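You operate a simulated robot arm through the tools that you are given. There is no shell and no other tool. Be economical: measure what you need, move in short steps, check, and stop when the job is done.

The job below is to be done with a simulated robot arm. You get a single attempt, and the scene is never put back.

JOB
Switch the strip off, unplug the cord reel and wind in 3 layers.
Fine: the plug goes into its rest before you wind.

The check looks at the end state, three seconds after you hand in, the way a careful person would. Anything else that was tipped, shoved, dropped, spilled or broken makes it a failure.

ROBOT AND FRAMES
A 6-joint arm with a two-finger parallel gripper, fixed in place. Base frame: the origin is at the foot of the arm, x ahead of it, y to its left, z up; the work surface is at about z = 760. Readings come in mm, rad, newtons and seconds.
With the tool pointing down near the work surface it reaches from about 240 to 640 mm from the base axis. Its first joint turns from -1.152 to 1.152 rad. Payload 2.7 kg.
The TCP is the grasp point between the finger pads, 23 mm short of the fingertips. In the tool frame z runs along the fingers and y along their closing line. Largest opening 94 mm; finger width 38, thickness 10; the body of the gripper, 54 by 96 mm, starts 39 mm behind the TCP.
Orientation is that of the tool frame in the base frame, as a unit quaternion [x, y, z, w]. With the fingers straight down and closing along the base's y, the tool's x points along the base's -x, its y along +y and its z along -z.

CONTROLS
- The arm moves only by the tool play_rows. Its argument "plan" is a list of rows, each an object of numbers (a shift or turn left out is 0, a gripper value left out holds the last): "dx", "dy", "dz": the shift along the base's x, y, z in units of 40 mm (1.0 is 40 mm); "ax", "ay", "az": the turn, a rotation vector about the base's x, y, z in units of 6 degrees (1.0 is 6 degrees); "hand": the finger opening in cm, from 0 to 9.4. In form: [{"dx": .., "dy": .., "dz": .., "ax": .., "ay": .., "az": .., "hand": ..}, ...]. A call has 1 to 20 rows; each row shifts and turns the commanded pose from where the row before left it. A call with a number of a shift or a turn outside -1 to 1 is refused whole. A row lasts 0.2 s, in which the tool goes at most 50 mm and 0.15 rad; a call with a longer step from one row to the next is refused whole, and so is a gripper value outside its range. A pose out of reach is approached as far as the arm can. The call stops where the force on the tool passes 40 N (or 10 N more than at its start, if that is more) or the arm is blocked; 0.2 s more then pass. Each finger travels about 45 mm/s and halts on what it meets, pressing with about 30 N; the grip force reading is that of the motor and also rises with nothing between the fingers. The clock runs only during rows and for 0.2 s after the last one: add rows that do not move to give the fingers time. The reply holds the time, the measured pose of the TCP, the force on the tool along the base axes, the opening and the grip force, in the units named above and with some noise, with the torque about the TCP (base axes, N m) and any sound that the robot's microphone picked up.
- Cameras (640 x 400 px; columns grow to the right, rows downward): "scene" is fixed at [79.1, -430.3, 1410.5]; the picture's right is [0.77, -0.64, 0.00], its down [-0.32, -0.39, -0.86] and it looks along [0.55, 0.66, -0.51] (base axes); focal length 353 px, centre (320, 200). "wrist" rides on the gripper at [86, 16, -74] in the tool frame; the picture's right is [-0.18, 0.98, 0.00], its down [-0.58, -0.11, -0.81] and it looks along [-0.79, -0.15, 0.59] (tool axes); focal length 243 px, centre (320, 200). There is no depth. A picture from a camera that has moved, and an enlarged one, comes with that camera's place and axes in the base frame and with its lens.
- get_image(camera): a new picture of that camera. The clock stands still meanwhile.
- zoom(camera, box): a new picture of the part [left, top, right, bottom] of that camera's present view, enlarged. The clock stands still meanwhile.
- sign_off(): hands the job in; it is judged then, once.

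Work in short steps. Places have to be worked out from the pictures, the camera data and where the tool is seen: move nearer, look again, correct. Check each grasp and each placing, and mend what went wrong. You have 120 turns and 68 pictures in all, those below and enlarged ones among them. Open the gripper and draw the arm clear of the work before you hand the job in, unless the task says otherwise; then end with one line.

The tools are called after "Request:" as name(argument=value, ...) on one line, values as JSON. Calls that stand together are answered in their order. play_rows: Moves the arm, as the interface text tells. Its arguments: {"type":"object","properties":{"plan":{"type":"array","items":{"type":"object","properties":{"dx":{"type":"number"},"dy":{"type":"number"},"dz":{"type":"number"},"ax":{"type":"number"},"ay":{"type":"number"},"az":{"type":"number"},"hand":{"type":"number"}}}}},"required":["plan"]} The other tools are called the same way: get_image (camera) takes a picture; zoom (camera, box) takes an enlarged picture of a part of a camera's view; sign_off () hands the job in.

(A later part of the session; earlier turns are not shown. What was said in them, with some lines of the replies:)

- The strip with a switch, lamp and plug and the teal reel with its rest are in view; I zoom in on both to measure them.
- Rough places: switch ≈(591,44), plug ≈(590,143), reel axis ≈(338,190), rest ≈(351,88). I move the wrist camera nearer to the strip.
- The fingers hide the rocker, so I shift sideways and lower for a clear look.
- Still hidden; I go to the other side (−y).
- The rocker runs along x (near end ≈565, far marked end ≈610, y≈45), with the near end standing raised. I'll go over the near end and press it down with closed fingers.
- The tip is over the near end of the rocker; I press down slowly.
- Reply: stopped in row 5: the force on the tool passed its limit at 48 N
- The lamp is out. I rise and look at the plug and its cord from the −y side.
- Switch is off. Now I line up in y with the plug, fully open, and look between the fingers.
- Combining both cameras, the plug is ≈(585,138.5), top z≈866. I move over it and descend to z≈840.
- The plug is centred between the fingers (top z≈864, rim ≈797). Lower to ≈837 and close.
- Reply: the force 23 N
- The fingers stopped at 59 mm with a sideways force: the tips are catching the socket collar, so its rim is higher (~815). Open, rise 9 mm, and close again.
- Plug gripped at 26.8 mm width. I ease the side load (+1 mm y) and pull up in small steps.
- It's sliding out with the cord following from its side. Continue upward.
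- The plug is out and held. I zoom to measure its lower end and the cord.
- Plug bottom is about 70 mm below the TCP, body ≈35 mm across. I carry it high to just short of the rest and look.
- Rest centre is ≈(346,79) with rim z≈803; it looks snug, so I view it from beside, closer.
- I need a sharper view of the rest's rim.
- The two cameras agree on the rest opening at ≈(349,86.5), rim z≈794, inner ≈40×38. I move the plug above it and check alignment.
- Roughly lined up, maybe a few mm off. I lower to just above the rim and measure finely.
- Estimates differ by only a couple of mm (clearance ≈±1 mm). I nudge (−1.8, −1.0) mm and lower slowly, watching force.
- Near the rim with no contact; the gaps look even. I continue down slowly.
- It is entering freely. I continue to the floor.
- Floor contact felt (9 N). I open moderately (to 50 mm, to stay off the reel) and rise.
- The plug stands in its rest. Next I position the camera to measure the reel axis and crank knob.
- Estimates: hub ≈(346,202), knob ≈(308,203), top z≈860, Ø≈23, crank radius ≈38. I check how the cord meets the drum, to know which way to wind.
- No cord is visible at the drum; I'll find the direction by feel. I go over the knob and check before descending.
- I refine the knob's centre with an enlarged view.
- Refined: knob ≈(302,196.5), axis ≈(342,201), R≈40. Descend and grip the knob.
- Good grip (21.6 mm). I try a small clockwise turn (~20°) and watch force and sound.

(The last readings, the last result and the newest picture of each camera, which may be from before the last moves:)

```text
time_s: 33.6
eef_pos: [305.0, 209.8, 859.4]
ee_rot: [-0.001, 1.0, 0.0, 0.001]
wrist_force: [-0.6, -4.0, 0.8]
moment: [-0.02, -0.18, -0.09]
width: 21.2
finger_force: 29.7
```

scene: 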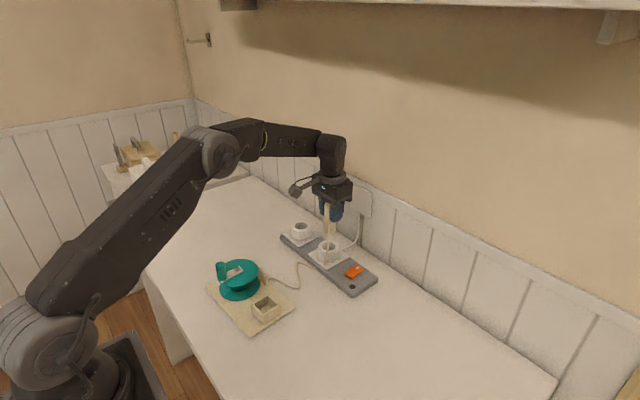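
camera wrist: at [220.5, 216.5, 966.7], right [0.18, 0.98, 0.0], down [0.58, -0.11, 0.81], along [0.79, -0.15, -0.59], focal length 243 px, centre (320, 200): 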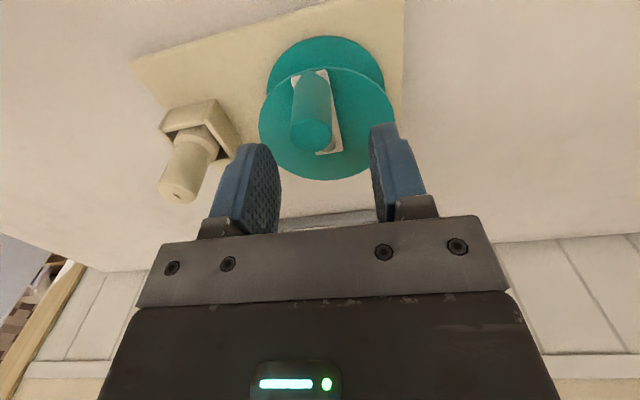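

Turning is light (≈4 N), no sound yet. I continue clockwise 60°.

Request:
play_rows(plan=[{"dx": 0.0568, "dy": 0.1648}, {"dx": 0.0845, "dy": 0.1525}, {"dx": 0.1097, "dy": 0.1355}, {"dx": 0.1315, "dy": 0.1143}, {"dx": 0.1494, "dy": 0.0898}, {"dx": 0.1628, "dy": 0.0625}])

Request:
get_image(camera="scene")

Request:
zoom(camera="wrist", box=[220, 0, 420, 240])

```text
time_s: 35.0
eef_pos: [333.5, 239.2, 859.7]
ee_rot: [-0.001, 1.0, 0.0, 0.001]
wrist_force: [-9.7, -1.8, 8.4]
moment: [-0.04, -0.08, -0.16]
width: 21.1
finger_force: 30.1
```

```text
22 pictures are left
```

scene: 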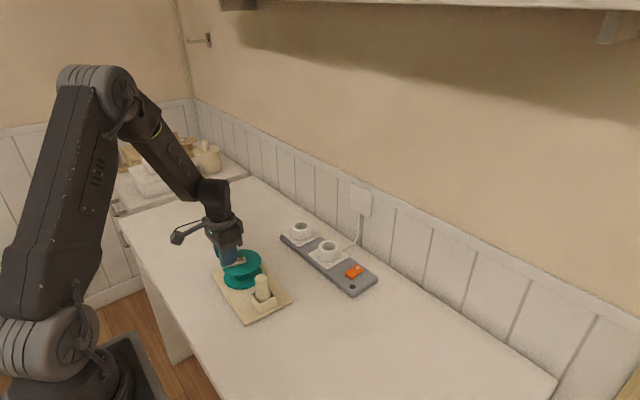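

```text
1.67 times, centred on (320, 120) of wrist
camera zoom: at [245.7, 254.9, 932.9], right [0.18, 0.98, 0.0], down [0.58, -0.11, 0.81], along [0.79, -0.15, -0.59], focal length 404 px, centre (320, 333)
```

zoom: 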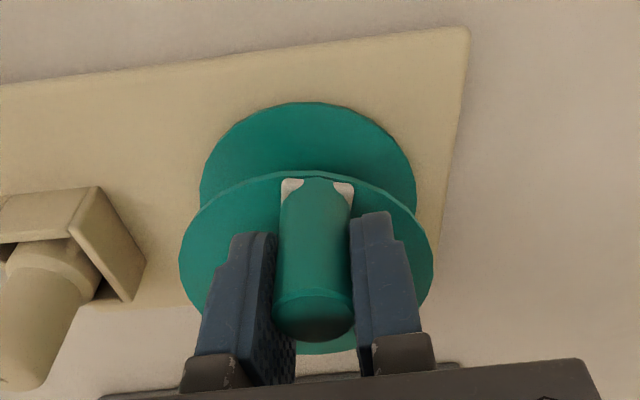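

The views show the board was dragged and twisted a little: the knob does not turn inside a tight, non-rotating grip. I back out along the same path to bring the board back.

Request:
play_rows(plan=[{"dx": -0.1628, "dy": -0.0625}, {"dx": -0.1494, "dy": -0.0898}, {"dx": -0.1315, "dy": -0.1143}, {"dx": -0.1097, "dy": -0.1355}, {"dx": -0.0845, "dy": -0.1525}, {"dx": -0.0568, "dy": -0.1648}, {"dx": -0.018, "dy": -0.085}, {"dx": -0.01, "dy": -0.087}, {"dy": -0.087}, {"dy": -0.087}, {}])

Request:
zoom(camera="wrist", box=[220, 0, 420, 240])

Request:
zoom(camera="scene", box=[190, 240, 310, 340])

```text
time_s: 37.4
eef_pos: [302.8, 197.3, 859.1]
ee_rot: [0.001, 1.0, 0.001, 0.001]
wrist_force: [-0.7, 6.8, 0.8]
moment: [0.11, 0.07, 0.16]
width: 21.3
finger_force: 30.4
```

```text
1.67 times, centred on (320, 120) of wrist
camera zoom: at [216.7, 212.2, 932.9], right [0.18, 0.98, 0.0], down [0.58, -0.11, 0.81], along [0.79, -0.15, -0.59], focal length 404 px, centre (320, 333)
```

zoom: 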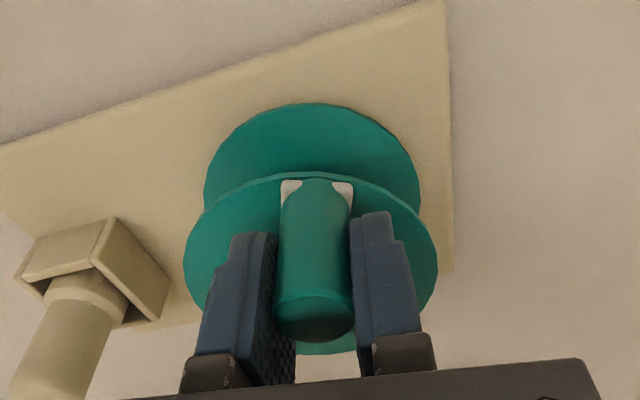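

```text
4.00 times, centred on (250, 290) of scene
camera zoom: at [79.1, -430.2, 1410.6], right [0.77, -0.64, 0.0], down [-0.32, -0.39, -0.86], along [0.55, 0.66, -0.51], focal length 1413 px, centre (600, -160)
```

zoom: 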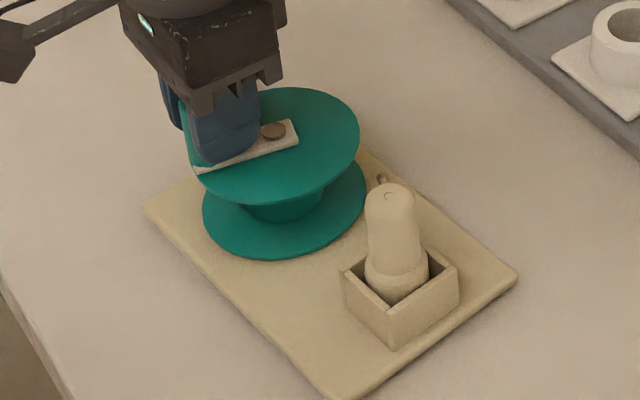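

Board returned to within ~15 mm and ~4°; I'll re-square it later. First I test whether a finger command near the knob's width gives a light grip, so the knob can turn between the pads.

Request:
play_rows(plan=[{"hand": 2.6}, {}, {}, {"hand": 2.13}, {}, {}])

```text
time_s: 38.8
eef_pos: [304.2, 196.9, 858.7]
ee_rot: [0.0, 1.0, -0.001, 0.001]
wrist_force: [0.5, -0.3, -0.3]
moment: [0.0, -0.01, -0.03]
width: 21.5
finger_force: 0.4
```

Request:
play_rows(plan=[{"hand": 2.09}, {}, {}])

Request:
play_rows(plan=[{"hand": 2.05}, {}, {}])

Request:
play_rows(plan=[{"hand": 2.0}, {}, {}])

```text
time_s: 39.6
eef_pos: [304.2, 198.1, 857.9]
ee_rot: [0.0, 1.0, 0.0, 0.0]
wrist_force: [0.3, 0.1, 1.4]
moment: [0.02, 0.04, -0.01]
width: 21.2
finger_force: 0.6
```

```text
time_s: 40.4
eef_pos: [304.0, 196.8, 858.5]
ee_rot: [0.0, 1.0, 0.0, 0.002]
wrist_force: [0.5, 0.0, 0.8]
moment: [0.01, 0.01, 0.0]
width: 21.2
finger_force: 0.9
```

```text
time_s: 41.2
eef_pos: [304.2, 196.5, 857.6]
ee_rot: [0.0, 1.0, 0.0, 0.001]
wrist_force: [0.3, 0.4, 0.1]
moment: [0.04, 0.02, 0.01]
width: 21.2
finger_force: 30.2
```

A command of ~2.4 cm makes a loose cage. I'll turn with the cage while yawing the tool along with the crank, so the pads only push tangentially: first 30°, then look.

Request:
play_rows(plan=[{"hand": 2.4}, {}, {"dx": 0.0235, "dy": 0.102, "az": -1}, {"dx": 0.0341, "dy": 0.099, "az": -1}, {"dx": 0.0443, "dy": 0.0949, "az": -1}, {"dx": 0.0539, "dy": 0.0897, "az": -1}, {"dx": 0.063, "dy": 0.0836, "az": -1}])

Request:
zoom(camera="scene", box=[190, 240, 310, 340])

```text
time_s: 42.8
eef_pos: [313.3, 215.3, 858.4]
ee_rot: [0.26, 0.966, 0.0, 0.002]
wrist_force: [0.1, -1.0, -0.3]
moment: [-0.01, 0.0, 0.02]
width: 24.1
finger_force: 0.3
```

```text
4.00 times, centred on (250, 290) of scene
camera zoom: at [79.1, -430.3, 1410.5], right [0.77, -0.64, 0.0], down [-0.32, -0.39, -0.86], along [0.55, 0.66, -0.51], focal length 1413 px, centre (600, -160)
```

zoom: 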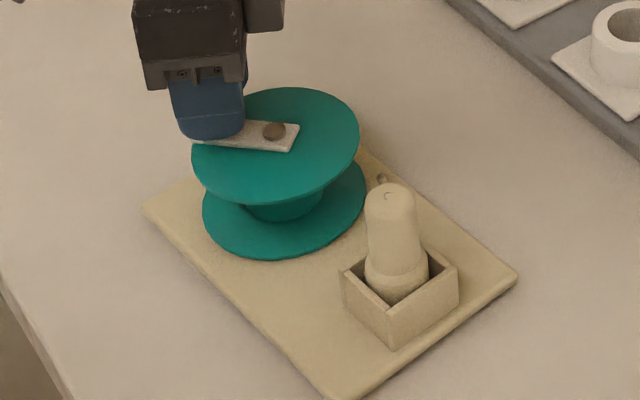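

The crank turned 30° with the board still and only ~1 N. I continue another 120° the same way.

Request:
play_rows(plan=[{"dx": 0.0713, "dy": 0.0765, "az": -1}, {"dx": 0.079, "dy": 0.0687, "az": -1}, {"dx": 0.0858, "dy": 0.06, "az": -1}, {"dx": 0.0915, "dy": 0.0508, "az": -1}, {"dx": 0.0964, "dy": 0.0409, "az": -1}, {"dx": 0.1001, "dy": 0.0306, "az": -1}, {"dx": 0.1027, "dy": 0.02, "az": -1}, {"dx": 0.1043, "dy": 0.0091, "az": -1}, {"dx": 0.1047, "dy": -0.0018, "az": -1}, {"dx": 0.1038, "dy": -0.0128, "az": -1}, {"dx": 0.102, "dy": -0.0235, "az": -1}, {"dx": 0.099, "dy": -0.0341, "az": -1}, {"dx": 0.0949, "dy": -0.0443, "az": -1}, {"dx": 0.0897, "dy": -0.0539, "az": -1}, {"dx": 0.0836, "dy": -0.063, "az": -1}, {"dx": 0.0765, "dy": -0.0713, "az": -1}, {"dx": 0.0687, "dy": -0.079, "az": -1}, {"dx": 0.06, "dy": -0.0858, "az": -1}, {"dx": 0.0508, "dy": -0.0915, "az": -1}, {"dx": 0.0409, "dy": -0.0964, "az": -1}])

Request:
zoom(camera="scene", box=[190, 240, 310, 340])

```text
time_s: 47.0
eef_pos: [399.4, 157.7, 851.7]
ee_rot: [0.963, 0.268, -0.002, -0.02]
wrist_force: [1.2, 0.3, -0.3]
moment: [-0.04, 0.0, -0.02]
width: 23.8
finger_force: 0.2
out of reach, approached as far as the arm can: row 19, 20
```

```text
4.00 times, centred on (250, 290) of scene
camera zoom: at [79.1, -430.3, 1410.5], right [0.77, -0.64, 0.0], down [-0.32, -0.39, -0.86], along [0.55, 0.66, -0.51], focal length 1413 px, centre (600, -160)
```

zoom: 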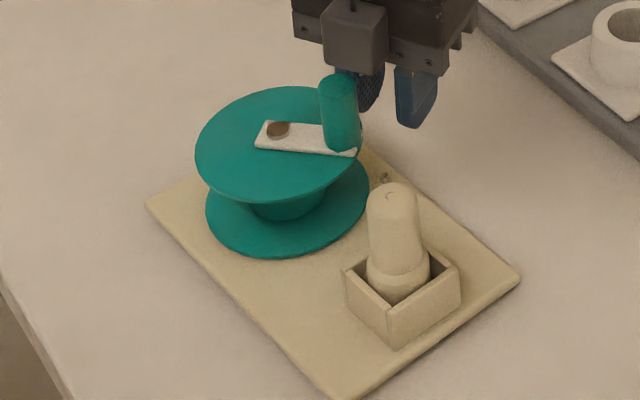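

The wrist yaw hit its limit near −150°, and the tool slid off past the knob; the board stayed put. I look closely at the reel for cord on the drum.

Request:
zoom(camera="scene", box=[222, 255, 294, 315])

```text
6.67 times, centred on (258, 285) of scene
camera zoom: at [79.1, -430.3, 1410.5], right [0.77, -0.64, 0.0], down [-0.32, -0.39, -0.86], along [0.55, 0.66, -0.51], focal length 2355 px, centre (733, -367)
```

zoom: 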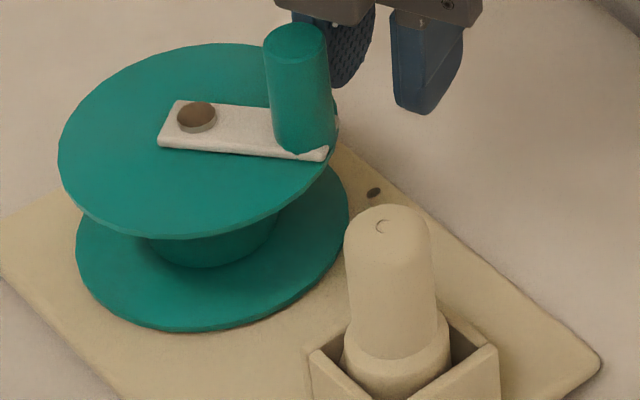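

No cord shows on the drum. The knob is now at ≈(367,154). I lift clear and unwind the yaw.

Request:
play_rows(plan=[{"dz": 0.7, "hand": 5}, {"dz": 0.7}, {"dz": 0.1, "az": 1}, {"az": 1}, {"az": 1}, {"az": 1}, {"az": 1}, {"az": 1}, {"az": 1}, {"az": 1}, {"az": 1}, {"az": 1}, {"az": 1}, {"az": 1}, {"az": 1}, {"az": 1}, {"az": 1}, {"az": 1}, {"az": 1}, {"az": 1}])

Request:
play_rows(plan=[{"az": 1}, {"az": 1}, {"az": 1}, {"az": 1}, {"az": 1}, {"az": 1}, {"az": 1}, {}])

Request:
get_image(camera="wrist")

```text
time_s: 51.2
eef_pos: [410.3, 129.5, 909.3]
ee_rot: [0.357, 0.934, 0.0, 0.0]
wrist_force: [-0.1, 0.6, 0.0]
moment: [-0.01, -0.01, -0.01]
width: 49.8
finger_force: 0.1
out of reach, approached as far as the arm can: row 1, 2
```

```text
time_s: 53.0
eef_pos: [410.8, 130.7, 910.2]
ee_rot: [-0.001, 1.0, -0.001, 0.0]
wrist_force: [-0.1, 0.7, 0.9]
moment: [-0.02, 0.01, 0.01]
width: 50.0
finger_force: 0.0
```

```text
15 pictures are left
camera wrist: at [323.5, 145.7, 984.5], right [0.18, 0.98, 0.0], down [0.58, -0.11, 0.81], along [0.79, -0.15, -0.59], focal length 243 px, centre (320, 200)
```

wrist: 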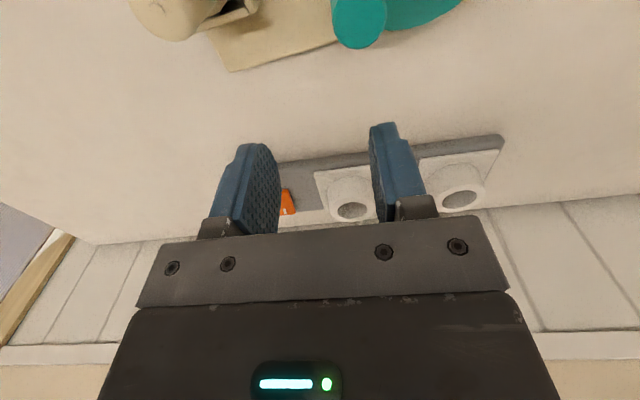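

Yaw is back to 0; the knob is at ≈(366,155). I go over it, descend and try a very light grip.

Request:
play_rows(plan=[{"dx": -0.55, "dy": 0.3}, {"dx": -0.56, "dy": 0.3}, {"dz": -0.5}, {"dz": -0.5}, {"dz": -0.3}, {"hand": 2.3}, {}, {}, {}, {"hand": 2.04}, {}])

```text
time_s: 55.4
eef_pos: [364.5, 153.5, 858.0]
ee_rot: [0.0, 1.0, 0.0, 0.0]
wrist_force: [-1.6, 3.6, -0.1]
moment: [0.36, 0.05, -0.03]
width: 21.8
finger_force: 30.3
```

Open slightly for a ~1 N grip, then turn 60° without yaw.

Request:
play_rows(plan=[{"hand": 2.4}, {}, {"hand": 2.08}, {}, {}, {"dx": -0.1539, "dy": -0.0818}, {"dx": -0.1657, "dy": -0.0539}, {"dx": -0.1727, "dy": -0.0242}, {"dx": -0.1742, "dy": 0.0061}, {"dx": -0.1705, "dy": 0.0362}, {"dx": -0.1616, "dy": 0.0653}])

Request:
zoom(camera="scene", box=[190, 240, 310, 340])

```text
time_s: 57.8
eef_pos: [326.0, 152.0, 858.1]
ee_rot: [0.0, 1.0, 0.001, 0.0]
wrist_force: [-0.4, -6.4, 0.9]
moment: [0.04, 0.08, -0.03]
width: 23.4
finger_force: 3.1
```

```text
4.00 times, centred on (250, 290) of scene
camera zoom: at [79.1, -430.4, 1410.5], right [0.77, -0.64, 0.0], down [-0.32, -0.39, -0.86], along [0.55, 0.66, -0.51], focal length 1413 px, centre (600, -160)
```

zoom: 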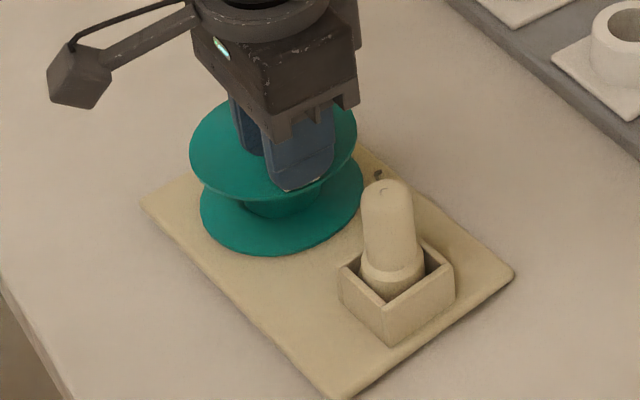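

The unyawed light grip wedges (width 23.4, board shifted ~3 mm), so I return to the yawing cage. I open, rise, and look for the knob and hub.

Request:
play_rows(plan=[{"hand": 5}, {}, {}, {"dz": 0.5}, {"dz": 0.8}, {"dz": 0.5, "dx": -0.5}, {"dx": -0.9}, {}])

Request:
zoom(camera="wrist", box=[220, 0, 420, 160])

```text
time_s: 59.6
eef_pos: [269.4, 152.3, 928.8]
ee_rot: [0.0, 1.0, 0.0, 0.0]
wrist_force: [-0.1, -0.5, 0.4]
moment: [0.0, 0.0, 0.04]
width: 49.7
finger_force: 0.1
```

```text
2.50 times, centred on (320, 80) of wrist
camera zoom: at [182.9, 168.0, 1004.5], right [0.18, 0.98, 0.0], down [0.58, -0.11, 0.81], along [0.79, -0.15, -0.59], focal length 606 px, centre (320, 500)
```

zoom: 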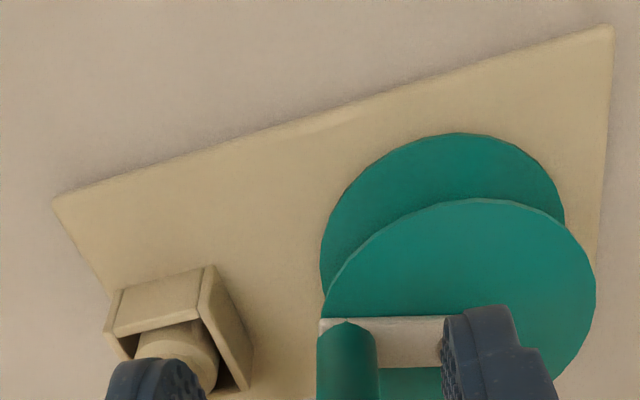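

Fitting the known grip points gives hub ≈(341,190), R≈40 and knob ≈(334,150.5), angle −99°. I yaw to +81° so the next stroke has ~220° of room, and lower the open fingers around the knob.

Request:
play_rows(plan=[{"dx": 0.13, "az": 1}, {"dx": 0.13, "az": 1}, {"dx": 0.13, "az": 1}, {"dx": 0.13, "az": 1}, {"dx": 0.13, "az": 1}, {"dx": 0.13, "az": 1}, {"dx": 0.13, "az": 1}, {"dx": 0.13, "az": 1}, {"dx": 0.13, "az": 1}, {"dx": 0.13, "az": 1}, {"dx": 0.13, "az": 1}, {"dx": 0.13, "az": 1}, {"dx": 0.065, "dy": -0.045, "az": 1}, {"az": 0.5}, {"dz": -0.3}, {}])

Request:
zoom(camera="wrist", box=[200, 0, 440, 200])

```text
time_s: 63.0
eef_pos: [335.8, 150.1, 917.1]
ee_rot: [-0.65, 0.76, 0.0, 0.0]
wrist_force: [-1.0, -0.7, -1.0]
moment: [-0.03, 0.01, 0.02]
width: 50.1
finger_force: 0.1
```

```text
2.00 times, centred on (320, 100) of wrist
camera zoom: at [305.8, 66.4, 992.5], right [-0.94, 0.33, 0.0], down [0.2, 0.56, 0.81], along [0.27, 0.76, -0.59], focal length 485 px, centre (320, 400)
```

zoom: 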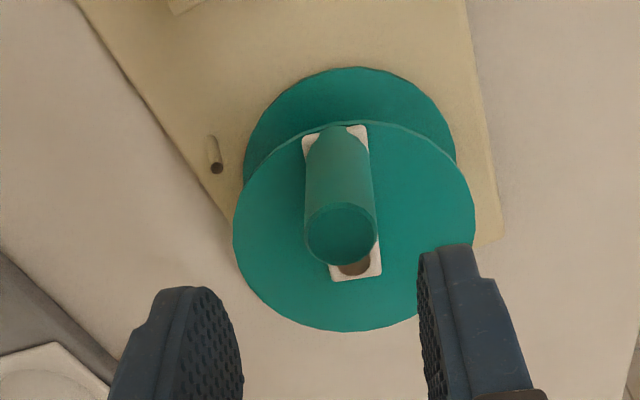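

The knob sits between the fingers, slightly off centre. I correct (−3,+3), descend and close to a loose cage.

Request:
play_rows(plan=[{"dx": -0.075, "dy": 0.075}, {"dz": -0.5}, {"dz": -0.5}, {"dz": -0.45}, {"hand": 2.4}, {}, {}, {}])

```text
time_s: 64.8
eef_pos: [332.7, 152.7, 860.6]
ee_rot: [-0.649, 0.761, 0.0, 0.001]
wrist_force: [-0.4, 1.2, -0.2]
moment: [0.0, 0.0, 0.0]
width: 23.7
finger_force: 0.4
```

Caged with no load. I run the stroke clockwise in two parts (216° total), yawing along.

Request:
play_rows(plan=[{"dx": -0.1028, "dy": 0.02, "az": -1}, {"dx": -0.1001, "dy": 0.0306, "az": -1}, {"dx": -0.0964, "dy": 0.0409, "az": -1}, {"dx": -0.0916, "dy": 0.0508, "az": -1}, {"dx": -0.0858, "dy": 0.06, "az": -1}, {"dx": -0.079, "dy": 0.0687, "az": -1}, {"dx": -0.0714, "dy": 0.0766, "az": -1}, {"dx": -0.063, "dy": 0.0836, "az": -1}, {"dx": -0.0539, "dy": 0.0897, "az": -1}, {"dx": -0.0442, "dy": 0.0949, "az": -1}, {"dx": -0.0341, "dy": 0.099, "az": -1}, {"dx": -0.0236, "dy": 0.102, "az": -1}, {"dx": -0.0128, "dy": 0.1039, "az": -1}, {"dx": -0.0018, "dy": 0.1047, "az": -1}, {"dx": 0.0091, "dy": 0.1043, "az": -1}, {"dx": 0.02, "dy": 0.1028, "az": -1}, {"dx": 0.0306, "dy": 0.1001, "az": -1}, {"dx": 0.0409, "dy": 0.0964, "az": -1}])

Request:
play_rows(plan=[{"dx": 0.0508, "dy": 0.0916, "az": -1}, {"dx": 0.06, "dy": 0.0858, "az": -1}, {"dx": 0.0687, "dy": 0.079, "az": -1}, {"dx": 0.0766, "dy": 0.0714, "az": -1}, {"dx": 0.0836, "dy": 0.063, "az": -1}, {"dx": 0.0897, "dy": 0.0539, "az": -1}, {"dx": 0.0949, "dy": 0.0442, "az": -1}, {"dx": 0.099, "dy": 0.0341, "az": -1}, {"dx": 0.102, "dy": 0.0236, "az": -1}, {"dx": 0.1039, "dy": 0.0128, "az": -1}, {"dx": 0.1047, "dy": 0.0018, "az": -1}, {"dx": 0.1043, "dy": -0.0091, "az": -1}, {"dx": 0.1028, "dy": -0.02, "az": -1}, {"dx": 0.1001, "dy": -0.0306, "az": -1}, {"dx": 0.0964, "dy": -0.0409, "az": -1}])

Request:
get_image(camera="scene")

```text
time_s: 68.6
eef_pos: [302.7, 211.0, 860.2]
ee_rot: [0.234, 0.972, 0.0, 0.001]
wrist_force: [0.3, 0.7, -0.1]
moment: [-0.01, 0.0, -0.03]
width: 24.3
finger_force: 0.0
```

```text
time_s: 71.8
eef_pos: [354.8, 228.2, 859.7]
ee_rot: [0.853, 0.521, 0.0, 0.001]
wrist_force: [-0.1, -0.1, -0.1]
moment: [-0.01, 0.02, 0.0]
width: 24.1
finger_force: 0.1
```

```text
11 pictures are left
```

scene: 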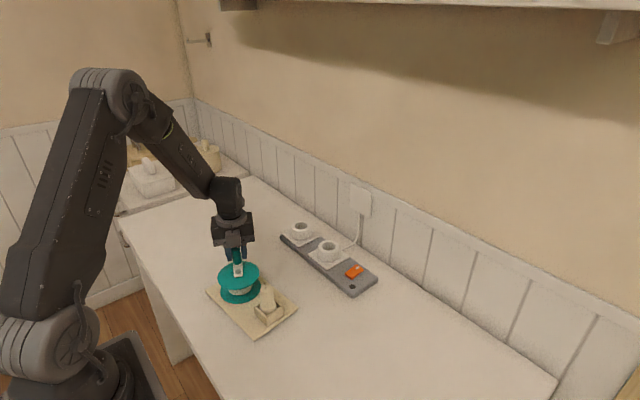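

Smooth, no load, and the drum looks paler: cord may have wound on. I zoom in.

Request:
zoom(camera="scene", box=[195, 250, 291, 330])

```text
5.00 times, centred on (243, 290) of scene
camera zoom: at [79.1, -430.3, 1410.5], right [0.77, -0.64, 0.0], down [-0.32, -0.39, -0.86], along [0.55, 0.66, -0.51], focal length 1766 px, centre (705, -250)
```

zoom: 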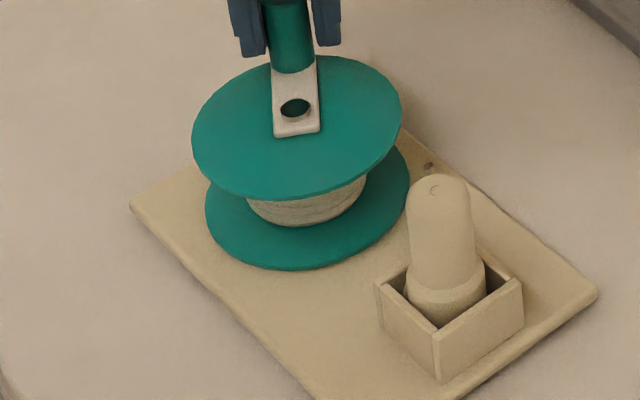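

A wound layer is visible: clockwise is right and one turn gives one layer (≈1.35 turns so far). I regrip: open, lift, yaw back +180°, lower, close the cage.

Request:
play_rows(plan=[{"hand": 4.6}, {}, {}, {"dz": 0.5}, {"dz": 0.5}, {"dz": 0.4}, {"az": 1}, {"az": 1}, {"az": 1}, {"az": 1}, {"az": 1}, {"az": 1}, {"az": 1}, {"az": 1}, {"az": 1}, {"az": 1}, {"az": 1}, {"az": 1}, {"az": 1}, {"az": 1}])

Request:
play_rows(plan=[{"az": 1}, {"az": 1}, {"az": 1}, {"az": 1}, {"az": 1}, {"az": 1}, {"az": 1}, {"az": 1}, {"az": 1}, {"az": 1}, {"az": 1}, {"az": 1}, {"az": 1}, {"az": 1}, {"az": 1}, {"az": 1}, {}])

Request:
play_rows(plan=[{"dz": -0.5}, {"dz": -0.5}, {"dz": -0.4}, {"hand": 2.4}, {}, {}])

```text
time_s: 76.0
eef_pos: [355.8, 230.2, 915.5]
ee_rot: [0.283, 0.959, 0.0, 0.001]
wrist_force: [0.5, -0.9, -0.4]
moment: [0.01, -0.01, -0.01]
width: 46.0
finger_force: 0.1
```

```text
time_s: 79.6
eef_pos: [355.5, 228.5, 915.7]
ee_rot: [-0.524, 0.852, 0.001, 0.0]
wrist_force: [0.0, 0.0, 0.8]
moment: [0.02, 0.0, 0.05]
width: 45.9
finger_force: 0.1
```

```text
time_s: 81.0
eef_pos: [355.5, 227.6, 859.6]
ee_rot: [-0.522, 0.853, 0.001, 0.001]
wrist_force: [-0.3, 0.8, 0.2]
moment: [0.02, 0.0, 0.03]
width: 23.9
finger_force: 0.2
```

Caged again at yaw +63°, no load. Next clockwise stroke of 180°.

Request:
play_rows(plan=[{"dx": 0.0916, "dy": -0.0508, "az": -1}, {"dx": 0.0858, "dy": -0.06, "az": -1}, {"dx": 0.079, "dy": -0.0687, "az": -1}, {"dx": 0.0714, "dy": -0.0766, "az": -1}, {"dx": 0.063, "dy": -0.0836, "az": -1}, {"dx": 0.0539, "dy": -0.0897, "az": -1}, {"dx": 0.0442, "dy": -0.0949, "az": -1}, {"dx": 0.0341, "dy": -0.099, "az": -1}, {"dx": 0.0236, "dy": -0.102, "az": -1}, {"dx": 0.0128, "dy": -0.1039, "az": -1}, {"dx": 0.0018, "dy": -0.1047, "az": -1}, {"dx": -0.0091, "dy": -0.1043, "az": -1}, {"dx": -0.02, "dy": -0.1028, "az": -1}, {"dx": -0.0306, "dy": -0.1001, "az": -1}, {"dx": -0.0409, "dy": -0.0964, "az": -1}])

Request:
play_rows(plan=[{"dx": -0.0508, "dy": -0.0916, "az": -1}, {"dx": -0.06, "dy": -0.0858, "az": -1}, {"dx": -0.0687, "dy": -0.079, "az": -1}, {"dx": -0.0766, "dy": -0.0714, "az": -1}, {"dx": -0.0836, "dy": -0.063, "az": -1}, {"dx": -0.0897, "dy": -0.0539, "az": -1}, {"dx": -0.0949, "dy": -0.0442, "az": -1}, {"dx": -0.099, "dy": -0.0341, "az": -1}, {"dx": -0.102, "dy": -0.0236, "az": -1}, {"dx": -0.1039, "dy": -0.0128, "az": -1}, {"dx": -0.1047, "dy": -0.0018, "az": -1}, {"dx": -0.1043, "dy": 0.0091, "az": -1}, {"dx": -0.1028, "dy": 0.02, "az": -1}, {"dx": -0.1001, "dy": 0.0306, "az": -1}, {"dx": -0.0964, "dy": 0.0409, "az": -1}])

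Request:
zoom(camera="scene", box=[195, 250, 291, 330])

```text
time_s: 84.2
eef_pos: [375.3, 175.5, 860.0]
ee_rot: [0.234, 0.972, 0.0, 0.001]
wrist_force: [0.9, 0.6, 0.4]
moment: [-0.03, -0.02, 0.01]
width: 24.0
finger_force: 0.8
```

```text
time_s: 87.4
eef_pos: [320.2, 157.3, 859.7]
ee_rot: [0.853, 0.522, -0.001, 0.001]
wrist_force: [0.8, -0.6, -0.7]
moment: [-0.02, -0.01, -0.02]
width: 24.3
finger_force: 0.1
```

```text
5.00 times, centred on (243, 290) of scene
camera zoom: at [79.1, -430.3, 1410.5], right [0.77, -0.64, 0.0], down [-0.32, -0.39, -0.86], along [0.55, 0.66, -0.51], focal length 1766 px, centre (705, -250)
```

zoom: 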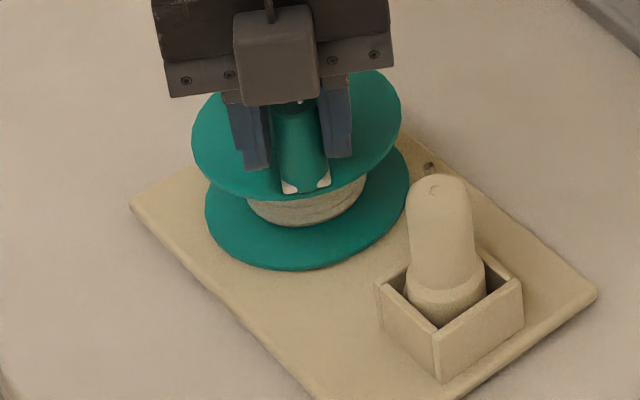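

Works well (≈1.85 turns), board still. I regrip and do the next 180° in one go.

Request:
play_rows(plan=[{"hand": 4.6}, {}, {}, {"dz": 0.5}, {"dz": 0.5}, {"dz": 0.4}, {"az": 1}, {"az": 1}, {"az": 1}, {"az": 1}, {"az": 1}, {"az": 1}, {"az": 1}, {"az": 1}, {"az": 1}, {"az": 1}, {"az": 1}, {"az": 1}, {"az": 1}, {"az": 1}])

Request:
play_rows(plan=[{"az": 1}, {"az": 1}, {"az": 1}, {"az": 1}, {"az": 1}, {"az": 1}, {"az": 1}, {"az": 1}, {"az": 1}, {"az": 1}, {"az": 1}, {"az": 1}, {"az": 1}, {"az": 1}, {"az": 1}, {"az": 1}, {}])

Request:
play_rows(plan=[{"dz": -0.5}, {"dz": -0.5}, {"dz": -0.4}, {"hand": 2.4}, {}, {}])

Request:
play_rows(plan=[{"dx": -0.0916, "dy": 0.0508, "az": -1}, {"dx": -0.0858, "dy": 0.06, "az": -1}, {"dx": -0.079, "dy": 0.0687, "az": -1}, {"dx": -0.0714, "dy": 0.0766, "az": -1}, {"dx": -0.063, "dy": 0.0836, "az": -1}, {"dx": -0.0539, "dy": 0.0897, "az": -1}, {"dx": -0.0442, "dy": 0.0949, "az": -1}, {"dx": -0.0341, "dy": 0.099, "az": -1}, {"dx": -0.0236, "dy": 0.102, "az": -1}, {"dx": -0.0128, "dy": 0.1039, "az": -1}, {"dx": -0.0018, "dy": 0.1047, "az": -1}, {"dx": 0.0091, "dy": 0.1043, "az": -1}, {"dx": 0.02, "dy": 0.1028, "az": -1}, {"dx": 0.0306, "dy": 0.1001, "az": -1}, {"dx": 0.0409, "dy": 0.0964, "az": -1}])

Request:
play_rows(plan=[{"dx": 0.0508, "dy": 0.0916, "az": -1}, {"dx": 0.06, "dy": 0.0858, "az": -1}, {"dx": 0.0687, "dy": 0.079, "az": -1}, {"dx": 0.0766, "dy": 0.0714, "az": -1}, {"dx": 0.0836, "dy": 0.063, "az": -1}, {"dx": 0.0897, "dy": 0.0539, "az": -1}, {"dx": 0.0949, "dy": 0.0442, "az": -1}, {"dx": 0.099, "dy": 0.0341, "az": -1}, {"dx": 0.102, "dy": 0.0236, "az": -1}, {"dx": 0.1039, "dy": 0.0128, "az": -1}, {"dx": 0.1047, "dy": 0.0018, "az": -1}, {"dx": 0.1043, "dy": -0.0091, "az": -1}, {"dx": 0.1028, "dy": -0.02, "az": -1}, {"dx": 0.1001, "dy": -0.0306, "az": -1}, {"dx": 0.0964, "dy": -0.0409, "az": -1}])

Request:
zoom(camera="scene", box=[195, 250, 291, 330])

```text
time_s: 91.6
eef_pos: [320.2, 156.5, 915.3]
ee_rot: [0.283, 0.959, -0.001, 0.001]
wrist_force: [0.2, -0.1, -0.6]
moment: [-0.02, 0.0, 0.0]
width: 45.8
finger_force: 0.0
```

```text
time_s: 95.2
eef_pos: [320.8, 156.7, 915.8]
ee_rot: [-0.523, 0.852, 0.0, 0.001]
wrist_force: [0.1, 0.1, 0.3]
moment: [0.0, 0.02, -0.01]
width: 45.9
finger_force: 0.0
```

```text
time_s: 96.6
eef_pos: [320.7, 157.1, 860.0]
ee_rot: [-0.522, 0.853, 0.001, 0.001]
wrist_force: [-0.4, -0.3, 0.0]
moment: [0.0, 0.0, -0.04]
width: 24.2
finger_force: 0.3
```

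```text
time_s: 99.8
eef_pos: [302.3, 210.4, 860.6]
ee_rot: [0.234, 0.972, 0.0, 0.001]
wrist_force: [0.2, -1.2, -0.8]
moment: [-0.02, 0.0, 0.0]
width: 24.2
finger_force: 0.6
```

```text
time_s: 103.0
eef_pos: [356.3, 229.3, 860.0]
ee_rot: [0.853, 0.522, 0.0, 0.0]
wrist_force: [-0.3, -0.3, -0.2]
moment: [0.0, -0.01, 0.01]
width: 24.1
finger_force: 0.3
```

```text
5.00 times, centred on (243, 290) of scene
camera zoom: at [79.1, -430.3, 1410.5], right [0.77, -0.64, 0.0], down [-0.32, -0.39, -0.86], along [0.55, 0.66, -0.51], focal length 1766 px, centre (705, -250)
```

zoom: 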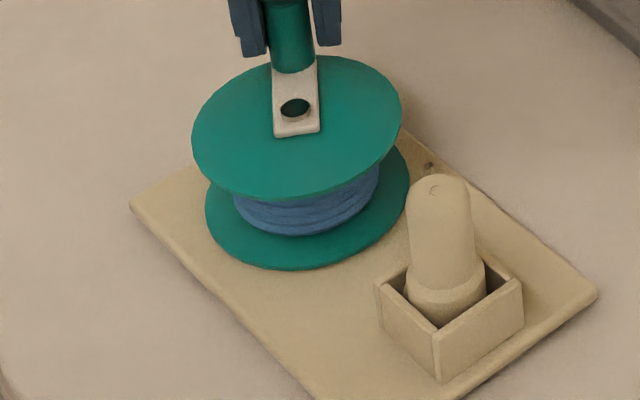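

Layer 2 shows (blue cord) at ≈2.35 turns. I regrip and do another 180°, then check again.

Request:
play_rows(plan=[{"hand": 4.6}, {}, {}, {"dz": 0.5}, {"dz": 0.5}, {"dz": 0.4}, {"az": 1}, {"az": 1}, {"az": 1}, {"az": 1}, {"az": 1}, {"az": 1}, {"az": 1}, {"az": 1}, {"az": 1}, {"az": 1}, {"az": 1}, {"az": 1}, {"az": 1}, {"az": 1}])

Request:
play_rows(plan=[{"az": 1}, {"az": 1}, {"az": 1}, {"az": 1}, {"az": 1}, {"az": 1}, {"az": 1}, {"az": 1}, {"az": 1}, {"az": 1}, {"az": 1}, {"az": 1}, {"az": 1}, {"az": 1}, {"az": 1}, {"az": 1}, {}])

Request:
play_rows(plan=[{"dz": -0.5}, {"dz": -0.5}, {"dz": -0.4}, {"hand": 2.4}, {}, {}])

Request:
play_rows(plan=[{"dx": 0.0916, "dy": -0.0508, "az": -1}, {"dx": 0.0858, "dy": -0.06, "az": -1}, {"dx": 0.079, "dy": -0.0687, "az": -1}, {"dx": 0.0714, "dy": -0.0766, "az": -1}, {"dx": 0.063, "dy": -0.0836, "az": -1}, {"dx": 0.0539, "dy": -0.0897, "az": -1}, {"dx": 0.0442, "dy": -0.0949, "az": -1}, {"dx": 0.0341, "dy": -0.099, "az": -1}, {"dx": 0.0236, "dy": -0.102, "az": -1}, {"dx": 0.0128, "dy": -0.1039, "az": -1}, {"dx": 0.0018, "dy": -0.1047, "az": -1}, {"dx": -0.0091, "dy": -0.1043, "az": -1}, {"dx": -0.02, "dy": -0.1028, "az": -1}, {"dx": -0.0306, "dy": -0.1001, "az": -1}, {"dx": -0.0409, "dy": -0.0964, "az": -1}])

Request:
play_rows(plan=[{"dx": -0.0508, "dy": -0.0916, "az": -1}, {"dx": -0.06, "dy": -0.0858, "az": -1}, {"dx": -0.0687, "dy": -0.079, "az": -1}, {"dx": -0.0766, "dy": -0.0714, "az": -1}, {"dx": -0.0836, "dy": -0.063, "az": -1}, {"dx": -0.0897, "dy": -0.0539, "az": -1}, {"dx": -0.0949, "dy": -0.0442, "az": -1}, {"dx": -0.099, "dy": -0.0341, "az": -1}, {"dx": -0.102, "dy": -0.0236, "az": -1}, {"dx": -0.1039, "dy": -0.0128, "az": -1}, {"dx": -0.1047, "dy": -0.0018, "az": -1}, {"dx": -0.1043, "dy": 0.0091, "az": -1}, {"dx": -0.1028, "dy": 0.02, "az": -1}, {"dx": -0.1001, "dy": 0.0306, "az": -1}, {"dx": -0.0964, "dy": 0.0409, "az": -1}])

Request:
zoom(camera="scene", box=[195, 250, 291, 330])

```text
time_s: 107.2
eef_pos: [355.6, 228.8, 915.8]
ee_rot: [0.282, 0.959, -0.001, 0.001]
wrist_force: [0.1, -0.7, 0.7]
moment: [0.02, 0.01, 0.02]
width: 45.9
finger_force: 0.1
```

```text
time_s: 110.8
eef_pos: [354.2, 227.5, 917.2]
ee_rot: [-0.523, 0.852, 0.0, 0.0]
wrist_force: [-0.5, 0.1, -0.8]
moment: [-0.01, 0.02, -0.01]
width: 46.1
finger_force: 0.2
```

```text
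time_s: 112.2
eef_pos: [354.5, 229.8, 859.1]
ee_rot: [-0.523, 0.852, 0.001, 0.001]
wrist_force: [0.0, 0.3, 0.3]
moment: [-0.02, 0.01, 0.01]
width: 24.0
finger_force: 0.1
```

```text
time_s: 115.4
eef_pos: [373.5, 174.8, 859.9]
ee_rot: [0.235, 0.972, 0.0, 0.001]
wrist_force: [0.6, 0.2, 0.4]
moment: [-0.01, 0.01, -0.01]
width: 24.1
finger_force: 0.3
```

```text
time_s: 118.6
eef_pos: [320.1, 157.5, 860.6]
ee_rot: [0.853, 0.522, -0.001, 0.0]
wrist_force: [0.7, -0.7, 0.0]
moment: [-0.03, -0.01, -0.02]
width: 24.6
finger_force: 0.3
```

```text
5.00 times, centred on (243, 290) of scene
camera zoom: at [79.1, -430.3, 1410.5], right [0.77, -0.64, 0.0], down [-0.32, -0.39, -0.86], along [0.55, 0.66, -0.51], focal length 1766 px, centre (705, -250)
```

zoom: 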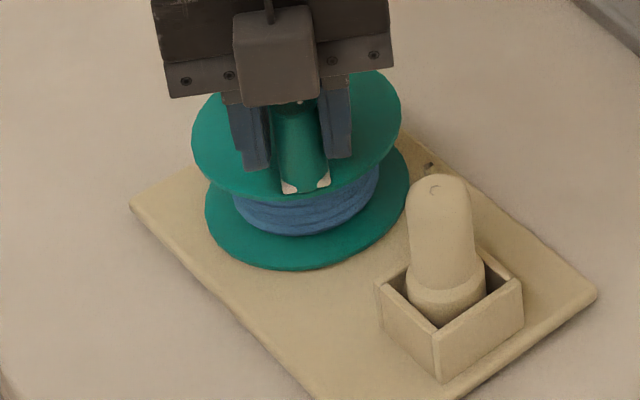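

Still layer 2 at ≈2.85 turns, as expected. Regrip and turn ~78° more to just past three turns.

Request:
play_rows(plan=[{"hand": 4.6}, {}, {}, {"dz": 0.5}, {"dz": 0.5}, {"dz": 0.4}, {"az": 1}, {"az": 1}, {"az": 1}, {"az": 1}, {"az": 1}, {"az": 1}, {"az": 1}, {"az": 1}, {"az": 1}, {"az": 1}, {"az": 1}, {"az": 1}, {"az": 1}, {"az": 1}])

Request:
play_rows(plan=[{"az": 1}, {"az": 1}, {"az": 1}, {"az": 1}, {"az": 1}, {"az": 1}, {"az": 1}, {"az": 1}, {"az": 1}, {"az": 1}, {"az": 1}, {"az": 1}, {"az": 1}, {"az": 1}, {"az": 1}, {"az": 1}, {}])

Request:
play_rows(plan=[{"dz": -0.5}, {"dz": -0.5}, {"dz": -0.4}, {"hand": 2.4}, {}, {}])

Request:
play_rows(plan=[{"dx": -0.0916, "dy": 0.0508, "az": -1}, {"dx": -0.0858, "dy": 0.06, "az": -1}, {"dx": -0.079, "dy": 0.0687, "az": -1}, {"dx": -0.0714, "dy": 0.0766, "az": -1}, {"dx": -0.063, "dy": 0.0836, "az": -1}, {"dx": -0.0539, "dy": 0.0897, "az": -1}, {"dx": -0.0442, "dy": 0.0949, "az": -1}, {"dx": -0.0341, "dy": 0.099, "az": -1}, {"dx": -0.0236, "dy": 0.102, "az": -1}, {"dx": -0.0128, "dy": 0.1039, "az": -1}, {"dx": -0.0018, "dy": 0.1047, "az": -1}, {"dx": 0.0091, "dy": 0.1043, "az": -1}, {"dx": 0.02, "dy": 0.1028, "az": -1}])

Request:
zoom(camera="scene", box=[195, 250, 291, 330])

```text
time_s: 122.8
eef_pos: [321.6, 156.8, 915.5]
ee_rot: [0.283, 0.959, -0.001, 0.002]
wrist_force: [0.0, 0.6, -0.3]
moment: [0.01, 0.02, 0.01]
width: 45.9
finger_force: 0.0
```

```text
time_s: 126.4
eef_pos: [321.1, 155.9, 915.6]
ee_rot: [-0.523, 0.852, 0.001, 0.001]
wrist_force: [-0.5, 0.9, 0.3]
moment: [0.0, -0.03, -0.02]
width: 45.9
finger_force: 0.1
```

```text
time_s: 127.8
eef_pos: [320.4, 156.3, 859.3]
ee_rot: [-0.523, 0.852, 0.0, 0.001]
wrist_force: [-0.2, -0.6, -0.1]
moment: [-0.01, -0.01, -0.01]
width: 24.1
finger_force: 0.0
```

```text
time_s: 130.6
eef_pos: [298.2, 202.8, 860.1]
ee_rot: [0.132, 0.991, 0.0, 0.001]
wrist_force: [0.2, -0.7, -0.5]
moment: [-0.01, 0.01, 0.03]
width: 24.4
finger_force: 0.4
```

```text
5.00 times, centred on (243, 290) of scene
camera zoom: at [79.1, -430.3, 1410.5], right [0.77, -0.64, 0.0], down [-0.32, -0.39, -0.86], along [0.55, 0.66, -0.51], focal length 1766 px, centre (705, -250)
```

zoom: 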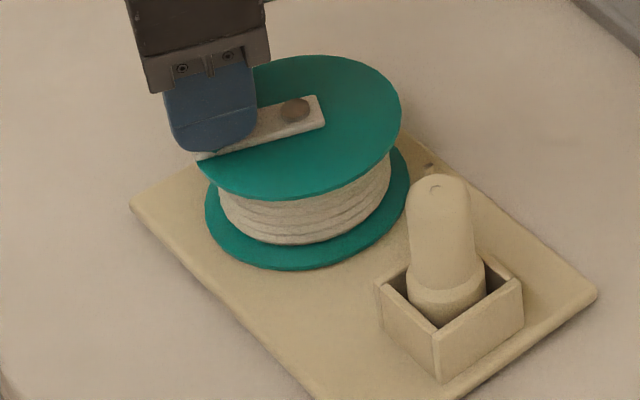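

Layer 3 is wound on. I add 12° for margin, release and lift; then I'll nudge the board back toward where it stood (it is ~8 mm and ~3.4° off).

Request:
play_rows(plan=[{"dx": 0.0306, "dy": 0.1001, "az": -1}, {"dx": 0.0409, "dy": 0.0964, "az": -1}, {"hand": 4.6}, {}, {}, {"dz": 0.5}, {"dz": 0.8}, {"dz": 0.4}, {"az": 1, "dx": -0.3}, {"az": 1, "dx": -0.4}, {"az": 1, "dx": -0.4}, {"az": 1, "dx": -0.4}, {"az": 0.5, "dx": -0.3, "dy": 0.2, "hand": 0}, {}, {}])

Request:
zoom(camera="wrist", box=[200, 0, 520, 200])

```text
time_s: 133.8
eef_pos: [229.9, 217.9, 928.3]
ee_rot: [0.0, 1.0, -0.001, 0.0]
wrist_force: [0.4, -1.3, -0.3]
moment: [0.02, -0.04, 0.02]
width: 0.0
finger_force: 27.2
```

```text
2.00 times, centred on (360, 100) of wrist
camera zoom: at [142.7, 234.0, 1002.1], right [0.18, 0.98, 0.0], down [0.58, -0.11, 0.81], along [0.79, -0.15, -0.59], focal length 485 px, centre (240, 400)
```

zoom: 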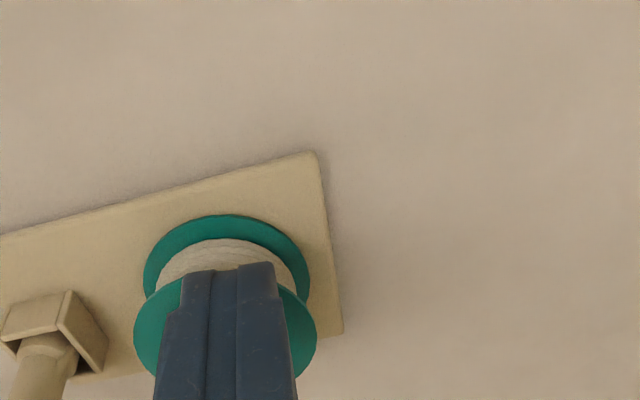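

Corner is now ≈(263,246), edge slope 4.5° versus originally ≈(269,259) and 2.6°. I lower the closed fingertips beside the −x edge near y≈230.

Request:
play_rows(plan=[{"dy": 0.3, "dz": -0.8}, {"dz": -0.9}, {"dz": -0.8}, {"dz": -0.5}, {"dz": -0.25}, {"dz": -0.15}, {}])

Request:
play_rows(plan=[{"dx": 0.1}, {"dx": 0.1}, {"dx": 0.05}, {"dx": 0.05}])

Request:
play_rows(plan=[{"dx": 0.05}, {"dx": 0.05}])

Request:
zoom(camera="wrist", box=[200, 0, 520, 200])

```text
time_s: 135.4
eef_pos: [229.4, 230.9, 792.7]
ee_rot: [0.001, 1.0, 0.0, 0.001]
wrist_force: [-0.9, -0.8, -0.2]
moment: [0.01, -0.01, 0.01]
width: 0.0
finger_force: 29.9
```

```text
time_s: 136.4
eef_pos: [242.4, 229.6, 792.2]
ee_rot: [0.0, 1.0, 0.0, 0.001]
wrist_force: [-0.3, 0.2, -0.9]
moment: [-0.05, 0.02, -0.01]
width: 0.0
finger_force: 29.6
```

```text
time_s: 137.0
eef_pos: [246.9, 230.8, 793.2]
ee_rot: [0.0, 1.0, -0.001, 0.001]
wrist_force: [-8.5, 4.3, 4.9]
moment: [-0.25, -0.64, 0.15]
width: 0.0
finger_force: 30.1
```

```text
2.00 times, centred on (360, 100) of wrist
camera zoom: at [158.6, 246.1, 866.7], right [0.18, 0.98, 0.0], down [0.58, -0.11, 0.81], along [0.79, -0.15, -0.59], focal length 485 px, centre (240, 400)
```

zoom: 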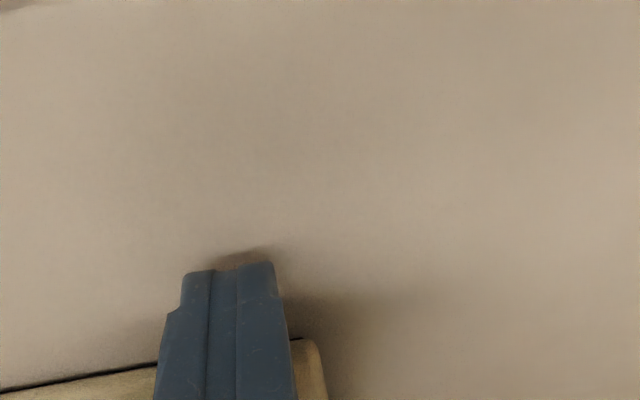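

Contact at x≈245, a bit high on the edge. I back off, lower 5 mm, and push ~5 mm in small steps.

Request:
play_rows(plan=[{"dx": -0.12}, {"dz": -0.12}, {"dx": 0.07}, {"dx": 0.05}, {"dx": 0.04}, {"dx": 0.03}, {"dx": 0.03}, {}])

Request:
play_rows(plan=[{"dx": -0.3}, {"dx": -0.3}, {"dz": 0.6}, {"dz": 1}, {"dz": 1}, {"dz": 0.7}, {"dy": -0.3, "dz": 0.1}, {}])

Request:
zoom(camera="wrist", box=[200, 0, 520, 200])

```text
time_s: 138.8
eef_pos: [250.6, 231.5, 787.2]
ee_rot: [0.0, 1.0, 0.0, 0.001]
wrist_force: [-5.0, 3.1, 0.6]
moment: [-0.17, -0.32, 0.07]
width: 0.1
finger_force: 30.7
```

```text
time_s: 140.6
eef_pos: [224.7, 217.9, 923.4]
ee_rot: [0.001, 1.0, 0.001, 0.001]
wrist_force: [0.2, -0.2, 0.4]
moment: [-0.03, 0.01, -0.01]
width: 0.0
finger_force: 29.7
```

```text
2.00 times, centred on (360, 100) of wrist
camera zoom: at [138.6, 233.7, 998.0], right [0.18, 0.98, 0.0], down [0.58, -0.11, 0.81], along [0.79, -0.15, -0.59], focal length 485 px, centre (240, 400)
```

zoom: 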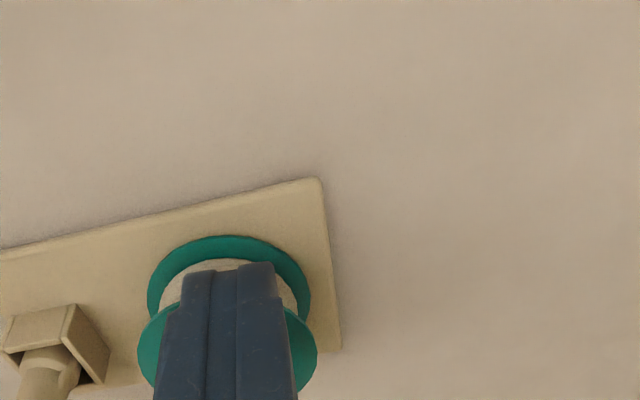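

The board's angle is restored (2.8° vs 2.6°). It still needs ≈+10 mm in y, so I go to the −y edge with yaw 90° (body clear of the plug) and look.

Request:
play_rows(plan=[{"dx": 0.197, "dy": -0.36, "az": 1}, {"dx": 0.197, "dy": -0.36, "az": 1}, {"dx": 0.197, "dy": -0.36, "az": 1}, {"dx": 0.197, "dy": -0.36, "az": 1}, {"dx": 0.197, "dy": -0.36, "az": 1}, {"dx": 0.197, "dy": -0.36, "az": 1}, {"dx": 0.197, "dy": -0.36, "az": 1}, {"dx": 0.197, "dy": -0.36, "az": 1}, {"dx": 0.197, "dy": -0.36, "az": 1}, {"dx": 0.197, "dy": -0.36, "az": 1}, {"dx": 0.197, "dy": -0.36, "az": 1}, {"dx": 0.197, "dy": -0.36, "az": 1}, {"dx": 0.197, "dy": -0.36, "az": 1}, {"dx": 0.197, "dy": -0.36, "az": 1}, {"dx": 0.197, "dy": -0.36, "az": 1}, {}])

Request:
play_rows(plan=[{"dz": -0.9}, {"dz": -0.9}, {"dz": -0.7}, {"dz": -0.5}, {"dz": -0.25}, {"dz": -0.12}, {}])

Request:
zoom(camera="wrist", box=[160, 0, 480, 200])

```text
time_s: 144.0
eef_pos: [344.0, 0.4, 924.0]
ee_rot: [0.707, -0.707, 0.0, -0.001]
wrist_force: [-0.6, -0.5, 0.1]
moment: [-0.01, 0.01, -0.01]
width: 0.0
finger_force: 29.3
```

```text
time_s: 145.6
eef_pos: [344.1, 2.5, 788.8]
ee_rot: [-0.706, 0.708, 0.0, 0.001]
wrist_force: [1.0, 0.5, 0.4]
moment: [-0.02, 0.03, 0.0]
width: 0.0
finger_force: 29.5
```

```text
2.00 times, centred on (320, 100) of wrist
camera zoom: at [327.6, -85.0, 863.0], right [-0.98, 0.18, 0.0], down [0.11, 0.58, 0.81], along [0.15, 0.79, -0.59], focal length 485 px, centre (320, 400)
```

zoom: 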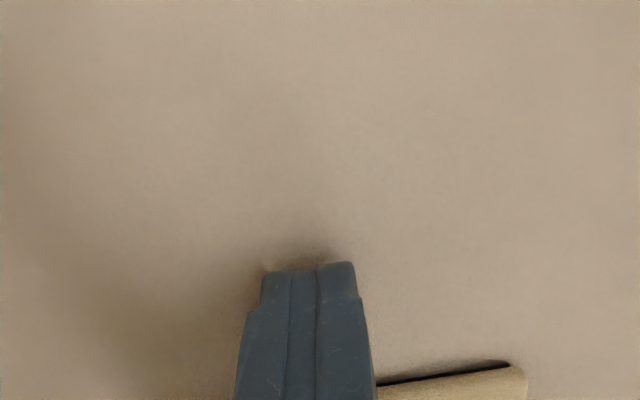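

Edge ahead at y≈37 (contact expected at TCP y≈18). I advance to contact, then push to ≈28.

Request:
play_rows(plan=[{"dy": 0.15}, {"dy": 0.15}, {"dy": 0.05}, {"dy": 0.05}])

Request:
play_rows(plan=[{"dy": 0.04}, {"dy": 0.04}])

```text
time_s: 146.6
eef_pos: [344.0, 19.5, 788.4]
ee_rot: [0.707, -0.707, 0.0, -0.001]
wrist_force: [-0.7, -2.7, 1.7]
moment: [0.21, 0.0, 0.0]
width: 0.0
finger_force: 29.7
```

```text
time_s: 147.2
eef_pos: [344.8, 20.4, 788.1]
ee_rot: [-0.707, 0.707, 0.0, 0.0]
wrist_force: [-0.2, -7.9, 3.9]
moment: [0.53, 0.02, 0.02]
width: 0.1
finger_force: 30.4
```

Contact made near y≈19 (≈8 N). Push another 7 mm, then back off, rise and check.

Request:
play_rows(plan=[{"dy": 0.04}, {"dy": 0.04}, {"dy": 0.04}, {"dy": 0.035}, {"dy": 0.03}, {}])

Request:
play_rows(plan=[{"dy": -0.3}, {"dy": -0.5}, {"dz": 0.7}, {"dz": 1}, {"dz": 1}, {"dz": 1, "dy": -0.5}, {"dy": -1}, {"dy": -1}, {"hand": 6}, {}])

Request:
zoom(camera="scene", box=[190, 240, 310, 340])

```text
time_s: 148.6
eef_pos: [343.7, 28.3, 789.0]
ee_rot: [-0.707, 0.707, 0.001, 0.001]
wrist_force: [1.0, -6.0, 0.7]
moment: [0.32, 0.04, -0.03]
width: 0.0
finger_force: 30.4
```

```text
time_s: 150.8
eef_pos: [344.6, -105.1, 938.0]
ee_rot: [0.708, -0.707, -0.001, -0.001]
wrist_force: [-0.3, 0.3, -0.5]
moment: [0.03, -0.01, 0.0]
width: 50.6
finger_force: 0.2
```

```text
4.00 times, centred on (250, 290) of scene
camera zoom: at [79.1, -430.3, 1410.5], right [0.77, -0.64, 0.0], down [-0.32, -0.39, -0.86], along [0.55, 0.66, -0.51], focal length 1413 px, centre (600, -160)
```

zoom: 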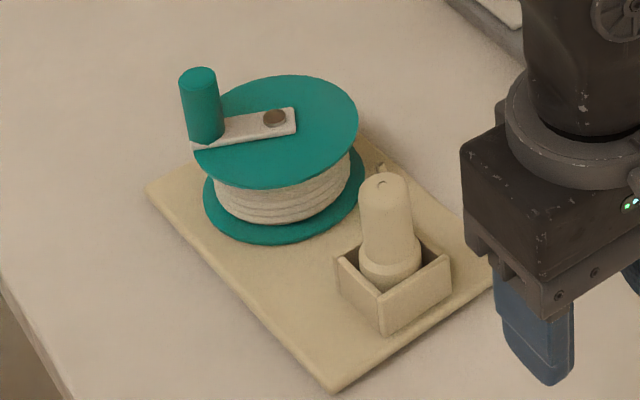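

The board is back within ~5 mm, 3 layers are wound and the plug is in its rest. I take one last overall look.

Request:
get_image(camera="scene")

```text
0 pictures are left
```

scene: 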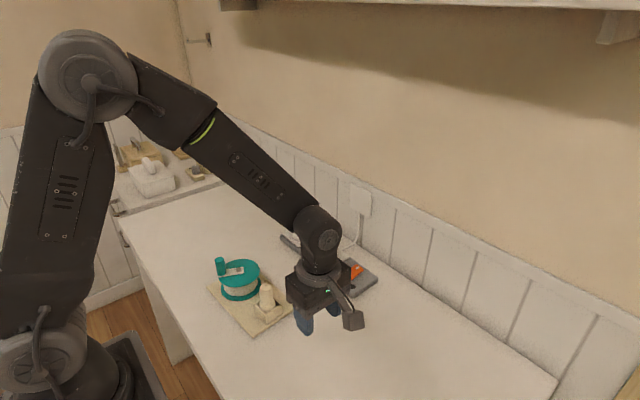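

The arm is clear of the work, the gripper is open and nothing else looks disturbed, so I hand the job in.

Request:
sign_off()

```text
The job is handed in.
```

The strip is off, the plug is in its rest and 3 layers are wound on. The reel's board got dragged while I was cranking, and I pushed it back to within about 5 mm of where it stood.
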